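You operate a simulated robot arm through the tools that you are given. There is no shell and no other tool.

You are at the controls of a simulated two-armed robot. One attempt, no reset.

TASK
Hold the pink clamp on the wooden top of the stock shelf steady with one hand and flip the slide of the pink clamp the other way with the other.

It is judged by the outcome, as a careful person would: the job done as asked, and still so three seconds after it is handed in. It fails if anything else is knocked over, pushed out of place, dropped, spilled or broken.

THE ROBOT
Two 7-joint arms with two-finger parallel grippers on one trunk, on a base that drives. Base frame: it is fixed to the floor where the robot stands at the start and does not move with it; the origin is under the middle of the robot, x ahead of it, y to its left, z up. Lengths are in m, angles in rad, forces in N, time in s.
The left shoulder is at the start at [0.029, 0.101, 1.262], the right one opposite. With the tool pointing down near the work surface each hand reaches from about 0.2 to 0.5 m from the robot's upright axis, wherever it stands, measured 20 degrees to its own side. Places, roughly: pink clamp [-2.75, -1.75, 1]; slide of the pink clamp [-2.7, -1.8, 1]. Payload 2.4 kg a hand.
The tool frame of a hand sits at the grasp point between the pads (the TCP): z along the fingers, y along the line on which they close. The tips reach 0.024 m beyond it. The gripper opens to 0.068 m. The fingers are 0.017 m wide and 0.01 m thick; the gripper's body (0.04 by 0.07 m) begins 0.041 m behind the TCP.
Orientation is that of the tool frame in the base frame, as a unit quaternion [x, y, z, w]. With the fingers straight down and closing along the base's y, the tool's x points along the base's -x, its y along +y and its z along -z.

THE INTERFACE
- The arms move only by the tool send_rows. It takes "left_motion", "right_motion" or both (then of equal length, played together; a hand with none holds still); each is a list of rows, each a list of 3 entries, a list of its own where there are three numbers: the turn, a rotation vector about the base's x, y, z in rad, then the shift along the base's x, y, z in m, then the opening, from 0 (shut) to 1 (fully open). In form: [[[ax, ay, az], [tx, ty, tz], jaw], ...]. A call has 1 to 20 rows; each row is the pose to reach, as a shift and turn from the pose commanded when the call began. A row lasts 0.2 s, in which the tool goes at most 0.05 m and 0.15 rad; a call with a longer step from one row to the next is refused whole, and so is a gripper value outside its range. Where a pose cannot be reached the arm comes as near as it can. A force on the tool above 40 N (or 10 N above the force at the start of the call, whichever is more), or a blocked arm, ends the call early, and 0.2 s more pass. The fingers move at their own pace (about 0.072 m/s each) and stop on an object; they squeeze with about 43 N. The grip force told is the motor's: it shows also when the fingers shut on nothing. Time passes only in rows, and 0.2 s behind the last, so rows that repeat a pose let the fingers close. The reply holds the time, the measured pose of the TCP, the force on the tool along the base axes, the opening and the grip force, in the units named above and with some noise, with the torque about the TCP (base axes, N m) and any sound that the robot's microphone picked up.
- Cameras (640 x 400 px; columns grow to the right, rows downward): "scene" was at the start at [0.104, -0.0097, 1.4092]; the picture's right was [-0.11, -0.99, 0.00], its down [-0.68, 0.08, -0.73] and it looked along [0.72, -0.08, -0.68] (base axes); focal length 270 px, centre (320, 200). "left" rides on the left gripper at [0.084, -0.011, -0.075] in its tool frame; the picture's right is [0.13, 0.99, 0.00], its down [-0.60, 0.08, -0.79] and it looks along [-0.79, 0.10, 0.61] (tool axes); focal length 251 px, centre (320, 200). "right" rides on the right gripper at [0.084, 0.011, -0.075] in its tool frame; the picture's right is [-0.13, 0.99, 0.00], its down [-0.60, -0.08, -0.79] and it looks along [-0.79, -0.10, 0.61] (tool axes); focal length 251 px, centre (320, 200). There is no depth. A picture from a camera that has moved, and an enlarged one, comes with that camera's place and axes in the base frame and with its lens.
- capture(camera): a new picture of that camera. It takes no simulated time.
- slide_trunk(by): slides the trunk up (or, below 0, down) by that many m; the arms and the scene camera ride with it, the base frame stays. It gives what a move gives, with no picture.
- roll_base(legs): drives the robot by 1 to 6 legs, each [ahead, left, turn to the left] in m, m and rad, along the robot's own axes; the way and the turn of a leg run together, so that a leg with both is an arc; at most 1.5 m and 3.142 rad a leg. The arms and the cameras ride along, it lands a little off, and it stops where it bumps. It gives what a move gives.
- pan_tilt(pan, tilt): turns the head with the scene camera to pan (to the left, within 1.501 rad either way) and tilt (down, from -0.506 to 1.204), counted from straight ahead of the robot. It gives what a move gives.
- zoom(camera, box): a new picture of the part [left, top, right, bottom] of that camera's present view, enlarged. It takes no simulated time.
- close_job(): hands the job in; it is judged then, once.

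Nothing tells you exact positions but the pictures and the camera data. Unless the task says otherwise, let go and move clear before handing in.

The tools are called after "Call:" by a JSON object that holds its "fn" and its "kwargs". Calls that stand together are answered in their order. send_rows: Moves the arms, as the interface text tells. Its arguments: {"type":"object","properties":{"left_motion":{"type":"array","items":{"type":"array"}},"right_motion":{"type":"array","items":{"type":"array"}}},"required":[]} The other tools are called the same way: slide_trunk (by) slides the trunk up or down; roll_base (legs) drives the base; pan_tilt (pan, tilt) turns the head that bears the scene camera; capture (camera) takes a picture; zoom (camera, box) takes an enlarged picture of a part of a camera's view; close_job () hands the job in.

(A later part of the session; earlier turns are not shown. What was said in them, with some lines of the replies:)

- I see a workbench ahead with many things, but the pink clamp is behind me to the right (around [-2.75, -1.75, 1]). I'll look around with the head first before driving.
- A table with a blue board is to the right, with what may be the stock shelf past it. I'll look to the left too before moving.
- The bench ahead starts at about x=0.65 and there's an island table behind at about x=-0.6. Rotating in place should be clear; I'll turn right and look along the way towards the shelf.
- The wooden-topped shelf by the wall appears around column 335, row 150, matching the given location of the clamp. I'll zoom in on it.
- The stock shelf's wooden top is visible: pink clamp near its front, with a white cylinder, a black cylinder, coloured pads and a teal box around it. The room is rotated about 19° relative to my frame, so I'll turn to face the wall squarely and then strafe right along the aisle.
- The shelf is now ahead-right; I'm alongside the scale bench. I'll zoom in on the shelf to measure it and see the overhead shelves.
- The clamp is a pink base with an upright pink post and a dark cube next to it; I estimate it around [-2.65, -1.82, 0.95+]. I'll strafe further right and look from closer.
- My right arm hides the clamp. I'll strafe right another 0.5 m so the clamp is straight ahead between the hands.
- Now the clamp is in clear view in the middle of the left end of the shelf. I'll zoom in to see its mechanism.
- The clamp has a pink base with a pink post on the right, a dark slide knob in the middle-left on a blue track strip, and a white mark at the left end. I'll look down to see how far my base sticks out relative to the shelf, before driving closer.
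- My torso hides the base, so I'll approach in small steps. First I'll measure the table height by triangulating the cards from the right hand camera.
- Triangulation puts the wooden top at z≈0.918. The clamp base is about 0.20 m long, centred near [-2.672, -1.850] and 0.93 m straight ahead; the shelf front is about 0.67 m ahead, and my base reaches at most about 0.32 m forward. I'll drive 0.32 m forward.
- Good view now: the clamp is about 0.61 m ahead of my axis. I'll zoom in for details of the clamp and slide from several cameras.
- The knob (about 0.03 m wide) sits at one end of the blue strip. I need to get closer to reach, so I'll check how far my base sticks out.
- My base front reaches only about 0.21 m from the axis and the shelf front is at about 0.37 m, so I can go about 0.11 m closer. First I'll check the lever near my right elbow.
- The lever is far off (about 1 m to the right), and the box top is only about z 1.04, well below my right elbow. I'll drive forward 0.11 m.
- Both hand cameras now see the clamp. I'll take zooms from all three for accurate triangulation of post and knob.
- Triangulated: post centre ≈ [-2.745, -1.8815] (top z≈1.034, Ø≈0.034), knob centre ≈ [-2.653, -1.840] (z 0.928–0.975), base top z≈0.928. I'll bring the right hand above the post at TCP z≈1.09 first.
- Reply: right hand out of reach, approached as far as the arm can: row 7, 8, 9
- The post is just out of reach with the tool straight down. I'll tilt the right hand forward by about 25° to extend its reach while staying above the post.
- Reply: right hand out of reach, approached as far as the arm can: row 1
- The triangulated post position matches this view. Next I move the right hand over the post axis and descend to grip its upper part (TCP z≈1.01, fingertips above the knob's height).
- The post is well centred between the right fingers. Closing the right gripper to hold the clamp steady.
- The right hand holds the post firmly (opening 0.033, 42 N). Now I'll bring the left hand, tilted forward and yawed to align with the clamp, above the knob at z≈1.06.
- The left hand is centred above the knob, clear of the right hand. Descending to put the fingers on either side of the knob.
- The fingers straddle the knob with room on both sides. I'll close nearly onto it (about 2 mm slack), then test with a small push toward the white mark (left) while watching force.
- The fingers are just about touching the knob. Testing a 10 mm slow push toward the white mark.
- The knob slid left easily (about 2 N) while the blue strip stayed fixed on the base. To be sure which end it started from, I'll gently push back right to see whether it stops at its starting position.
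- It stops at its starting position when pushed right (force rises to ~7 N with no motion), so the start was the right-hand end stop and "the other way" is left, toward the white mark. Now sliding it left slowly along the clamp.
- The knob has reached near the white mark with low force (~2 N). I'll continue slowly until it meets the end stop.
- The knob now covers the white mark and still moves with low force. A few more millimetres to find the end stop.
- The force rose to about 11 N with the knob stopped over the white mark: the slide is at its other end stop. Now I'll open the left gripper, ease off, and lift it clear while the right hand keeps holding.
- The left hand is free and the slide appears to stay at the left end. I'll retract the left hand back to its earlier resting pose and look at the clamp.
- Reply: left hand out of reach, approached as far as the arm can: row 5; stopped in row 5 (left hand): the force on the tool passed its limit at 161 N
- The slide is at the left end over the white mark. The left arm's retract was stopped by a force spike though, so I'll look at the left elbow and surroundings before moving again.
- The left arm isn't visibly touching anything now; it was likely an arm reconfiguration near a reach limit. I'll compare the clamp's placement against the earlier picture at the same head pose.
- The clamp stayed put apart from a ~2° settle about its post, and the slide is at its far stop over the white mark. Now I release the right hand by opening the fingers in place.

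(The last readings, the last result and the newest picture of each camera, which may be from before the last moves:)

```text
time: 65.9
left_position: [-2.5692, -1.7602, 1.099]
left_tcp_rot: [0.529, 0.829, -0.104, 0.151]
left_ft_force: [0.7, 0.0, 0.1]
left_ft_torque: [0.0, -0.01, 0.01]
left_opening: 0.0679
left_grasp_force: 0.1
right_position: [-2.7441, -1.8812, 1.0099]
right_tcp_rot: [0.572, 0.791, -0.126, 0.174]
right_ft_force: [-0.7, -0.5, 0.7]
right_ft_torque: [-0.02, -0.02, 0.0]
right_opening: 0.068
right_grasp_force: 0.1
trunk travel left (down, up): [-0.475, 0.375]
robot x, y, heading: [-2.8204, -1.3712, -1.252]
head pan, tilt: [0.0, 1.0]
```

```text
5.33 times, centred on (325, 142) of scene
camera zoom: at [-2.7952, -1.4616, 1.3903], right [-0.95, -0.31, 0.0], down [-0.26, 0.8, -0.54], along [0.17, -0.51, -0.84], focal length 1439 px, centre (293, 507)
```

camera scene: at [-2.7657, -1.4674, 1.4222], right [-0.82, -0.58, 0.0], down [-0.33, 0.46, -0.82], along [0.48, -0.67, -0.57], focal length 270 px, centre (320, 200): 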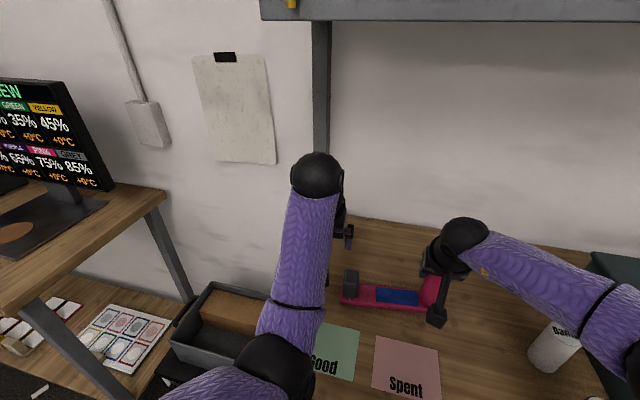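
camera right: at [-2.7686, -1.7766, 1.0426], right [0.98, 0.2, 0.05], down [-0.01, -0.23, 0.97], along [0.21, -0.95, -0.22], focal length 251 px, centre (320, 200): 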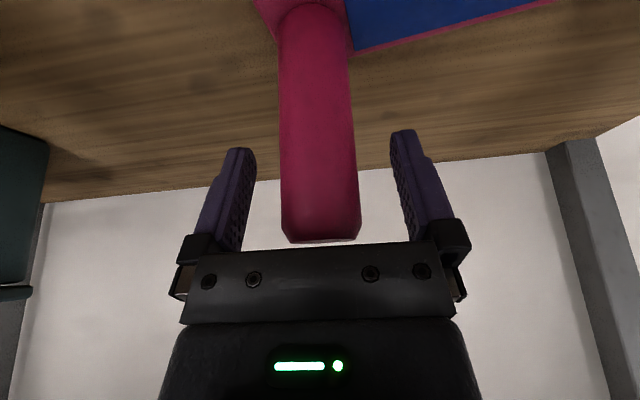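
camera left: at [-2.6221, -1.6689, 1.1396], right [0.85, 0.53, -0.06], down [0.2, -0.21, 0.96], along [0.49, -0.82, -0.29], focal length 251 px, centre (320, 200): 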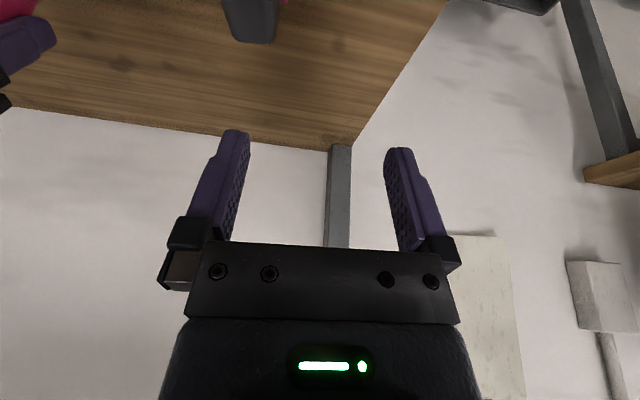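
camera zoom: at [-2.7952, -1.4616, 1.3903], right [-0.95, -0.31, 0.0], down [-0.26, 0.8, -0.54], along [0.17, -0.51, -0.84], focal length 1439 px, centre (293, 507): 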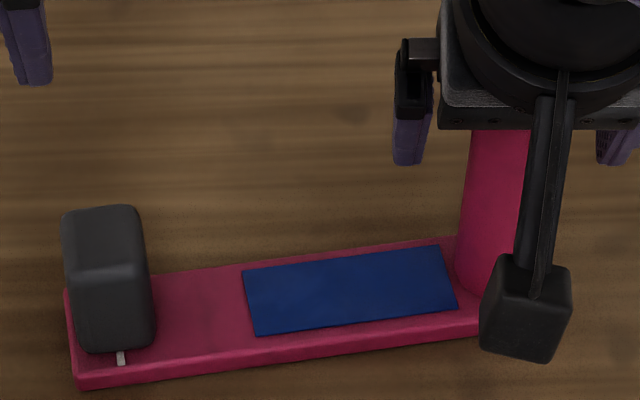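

The post stands free between the open right fingers. I'll raise the trunk 0.08 m, lifting both hands straight up without any arm reconfiguration.

Call:
{"fn": "slide_trunk", "kwargs": {"by": 0.08}}

Call:
{"fn": "capture", "kwargs": {"camera": "right"}}

Call:
{"fn": "capture", "kwargs": {"camera": "scene"}}

```text
time: 67.1
left_position: [-2.5687, -1.7596, 1.1789]
left_tcp_rot: [0.528, 0.829, -0.103, 0.15]
left_ft_force: [0.1, -0.2, -0.2]
left_ft_torque: [-0.02, 0.03, 0.01]
left_opening: 0.0683
left_grasp_force: 0.0
right_position: [-2.7447, -1.8811, 1.0892]
right_tcp_rot: [0.572, 0.791, -0.126, 0.174]
right_ft_force: [0.0, -0.4, 0.5]
right_ft_torque: [-0.02, -0.01, 0.0]
right_opening: 0.0678
right_grasp_force: 0.0
trunk travel left (down, up): [-0.555, 0.295]
robot x, y, heading: [-2.8211, -1.3738, -1.25]
head pan, tilt: [0.0, 1.0]
```

```text
taken
camera right: at [-2.7687, -1.7766, 1.1223], right [0.98, 0.2, 0.05], down [-0.01, -0.23, 0.97], along [0.2, -0.95, -0.22], focal length 251 px, centre (320, 200)
```

right: 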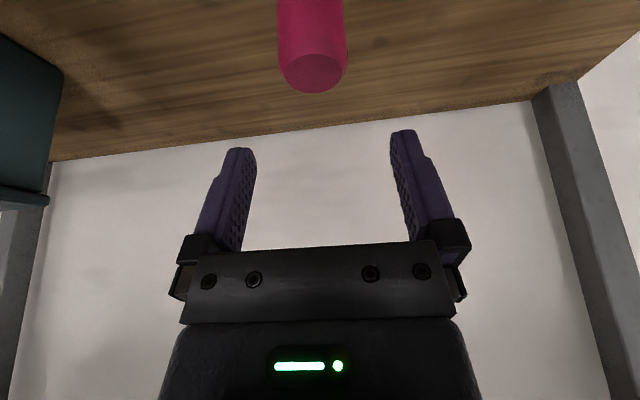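

```text
taken
camera scene: at [-2.7971, -1.4558, 1.4705], right [-0.95, -0.31, 0.0], down [-0.26, 0.8, -0.54], along [0.17, -0.51, -0.84], focal length 270 px, centre (320, 200)
```

scene: 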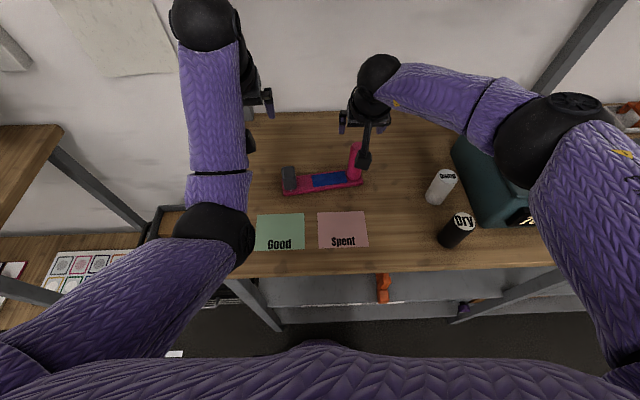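

Both hands are clear above everything. I'll drive straight back 0.35 m, into space I already occupied before.

Call:
{"fn": "roll_base", "kwargs": {"legs": [[-0.35, 0, 0]]}}

Call:
{"fn": "pan_tilt", "kwargs": {"pan": 0.0, "tilt": 0.7}}

Call:
{"fn": "capture", "kwargs": {"camera": "scene"}}

Call:
{"fn": "zoom", "kwargs": {"camera": "scene", "box": [240, 120, 480, 270]}}

```text
time: 69.3
left_position: [-2.678, -1.4304, 1.1793]
left_tcp_rot: [0.53, 0.828, -0.104, 0.151]
left_ft_force: [0.7, -1.0, -1.0]
left_ft_torque: [-0.02, -0.04, 0.01]
left_opening: 0.0681
left_grasp_force: 0.1
right_position: [-2.8545, -1.5516, 1.0887]
right_tcp_rot: [0.575, 0.789, -0.128, 0.174]
right_ft_force: [0.2, 1.7, 0.3]
right_ft_torque: [-0.03, -0.03, 0.01]
right_opening: 0.0681
right_grasp_force: 0.1
trunk travel left (down, up): [-0.555, 0.295]
robot x, y, heading: [-2.9306, -1.0439, -1.259]
head pan, tilt: [0.0, 1.0]
```

```text
time: 70.1
left_position: [-2.6768, -1.4303, 1.1797]
left_tcp_rot: [0.53, 0.828, -0.104, 0.151]
left_ft_force: [0.1, 0.3, 0.7]
left_ft_torque: [0.01, 0.0, -0.03]
left_opening: 0.068
left_grasp_force: 0.1
right_position: [-2.8553, -1.5514, 1.0894]
right_tcp_rot: [0.575, 0.79, -0.126, 0.175]
right_ft_force: [1.0, 0.2, 0.8]
right_ft_torque: [0.0, 0.03, 0.03]
right_opening: 0.0679
right_grasp_force: 0.0
trunk travel left (down, up): [-0.555, 0.295]
robot x, y, heading: [-2.9305, -1.0452, -1.262]
head pan, tilt: [0.0, 0.7]
```

```text
taken
camera scene: at [-2.9004, -1.1402, 1.4938], right [-0.95, -0.31, 0.0], down [-0.2, 0.61, -0.76], along [0.24, -0.73, -0.64], focal length 270 px, centre (320, 200)
```

scene: 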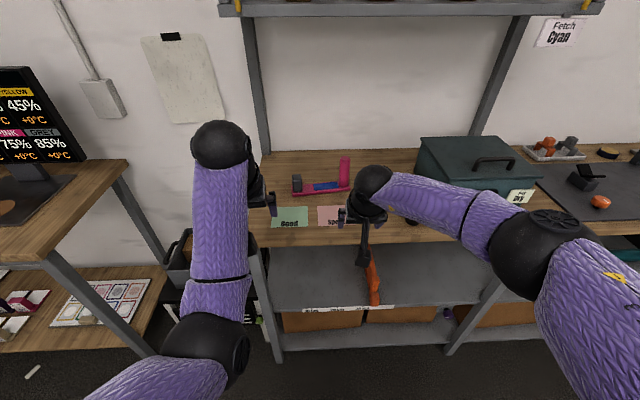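

```text
2.67 times, centred on (360, 195) of scene
camera zoom: at [-2.9004, -1.1402, 1.4938], right [-0.95, -0.31, 0.0], down [-0.2, 0.61, -0.76], along [0.24, -0.73, -0.64], focal length 720 px, centre (213, 213)
```

zoom: 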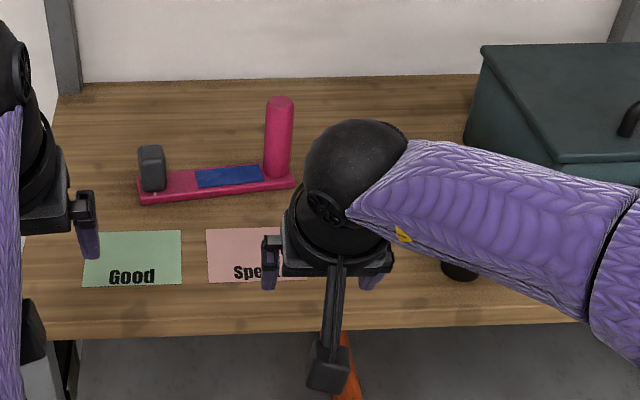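

The slide sits at the left end over the white mark, and the clamp, cards and box are in place. A last check that the two cylinders hidden by my arm are still standing.

Call:
{"fn": "pan_tilt", "kwargs": {"pan": -0.5, "tilt": 0.7}}

Call:
{"fn": "capture", "kwargs": {"camera": "scene"}}

Call:
{"fn": "capture", "kwargs": {"camera": "right"}}

```text
time: 71.1
left_position: [-2.6779, -1.4305, 1.1778]
left_tcp_rot: [0.53, 0.828, -0.104, 0.151]
left_ft_force: [0.2, 0.2, -0.1]
left_ft_torque: [0.0, -0.01, -0.01]
left_opening: 0.0681
left_grasp_force: 0.1
right_position: [-2.854, -1.5518, 1.09]
right_tcp_rot: [0.575, 0.79, -0.127, 0.174]
right_ft_force: [0.8, -0.4, -0.1]
right_ft_torque: [-0.01, 0.0, -0.01]
right_opening: 0.0681
right_grasp_force: 0.1
trunk travel left (down, up): [-0.555, 0.295]
robot x, y, heading: [-2.9309, -1.0387, -1.256]
head pan, tilt: [-0.499, 0.7]
```

```text
taken
camera scene: at [-2.9421, -1.143, 1.4939], right [-0.98, 0.18, 0.0], down [0.12, 0.63, -0.76], along [-0.14, -0.75, -0.64], focal length 270 px, centre (320, 200)
```

scene: 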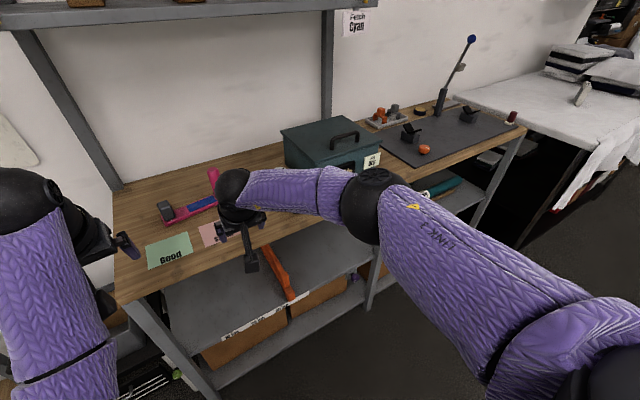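

```text
taken
camera right: at [-2.8779, -1.4469, 1.1226], right [0.98, 0.19, 0.05], down [-0.01, -0.23, 0.97], along [0.2, -0.95, -0.22], focal length 251 px, centre (320, 200)
```

right: 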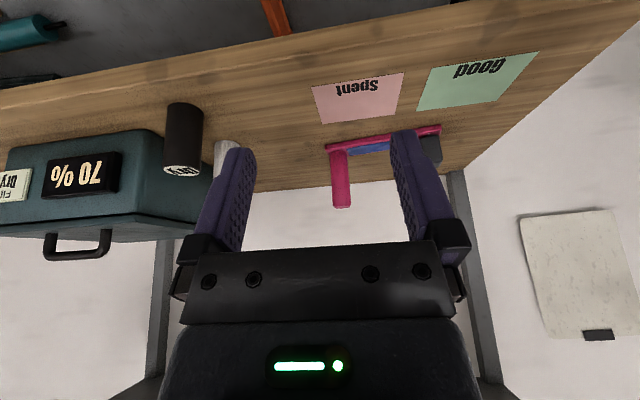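

Both cylinders are standing in place, the clamp is undisturbed, and its slide is at the opposite stop with both hands clear. Handing the job in.

Call:
{"fn": "close_job", "kwargs": {}}

```text
The job is handed in.
```

The slide of the pink clamp is now at its other end stop, over the white mark. I held the clamp's post with the right hand and pushed the slide across with the left.

- **Direction:** pushed back toward the post, the slide stopped at its starting position. It moved freely the other way until it hit the far stop, and it stayed there after I let go.
- **Clamp movement:** the base turned about 2° around its post while I pushed, so its left end shifted about 7 mm toward the robot. I did not turn it back.
- **Force spike:** as I retracted the left arm, one move stopped on a force reading of 161 N. I saw no contact with anything in the pictures. It was probably the arm changing posture near its reach limit.
- **Surroundings:** the two cards, both cylinders and the teal box look undisturbed in the last pictures. Both hands are open and clear of the shelf.
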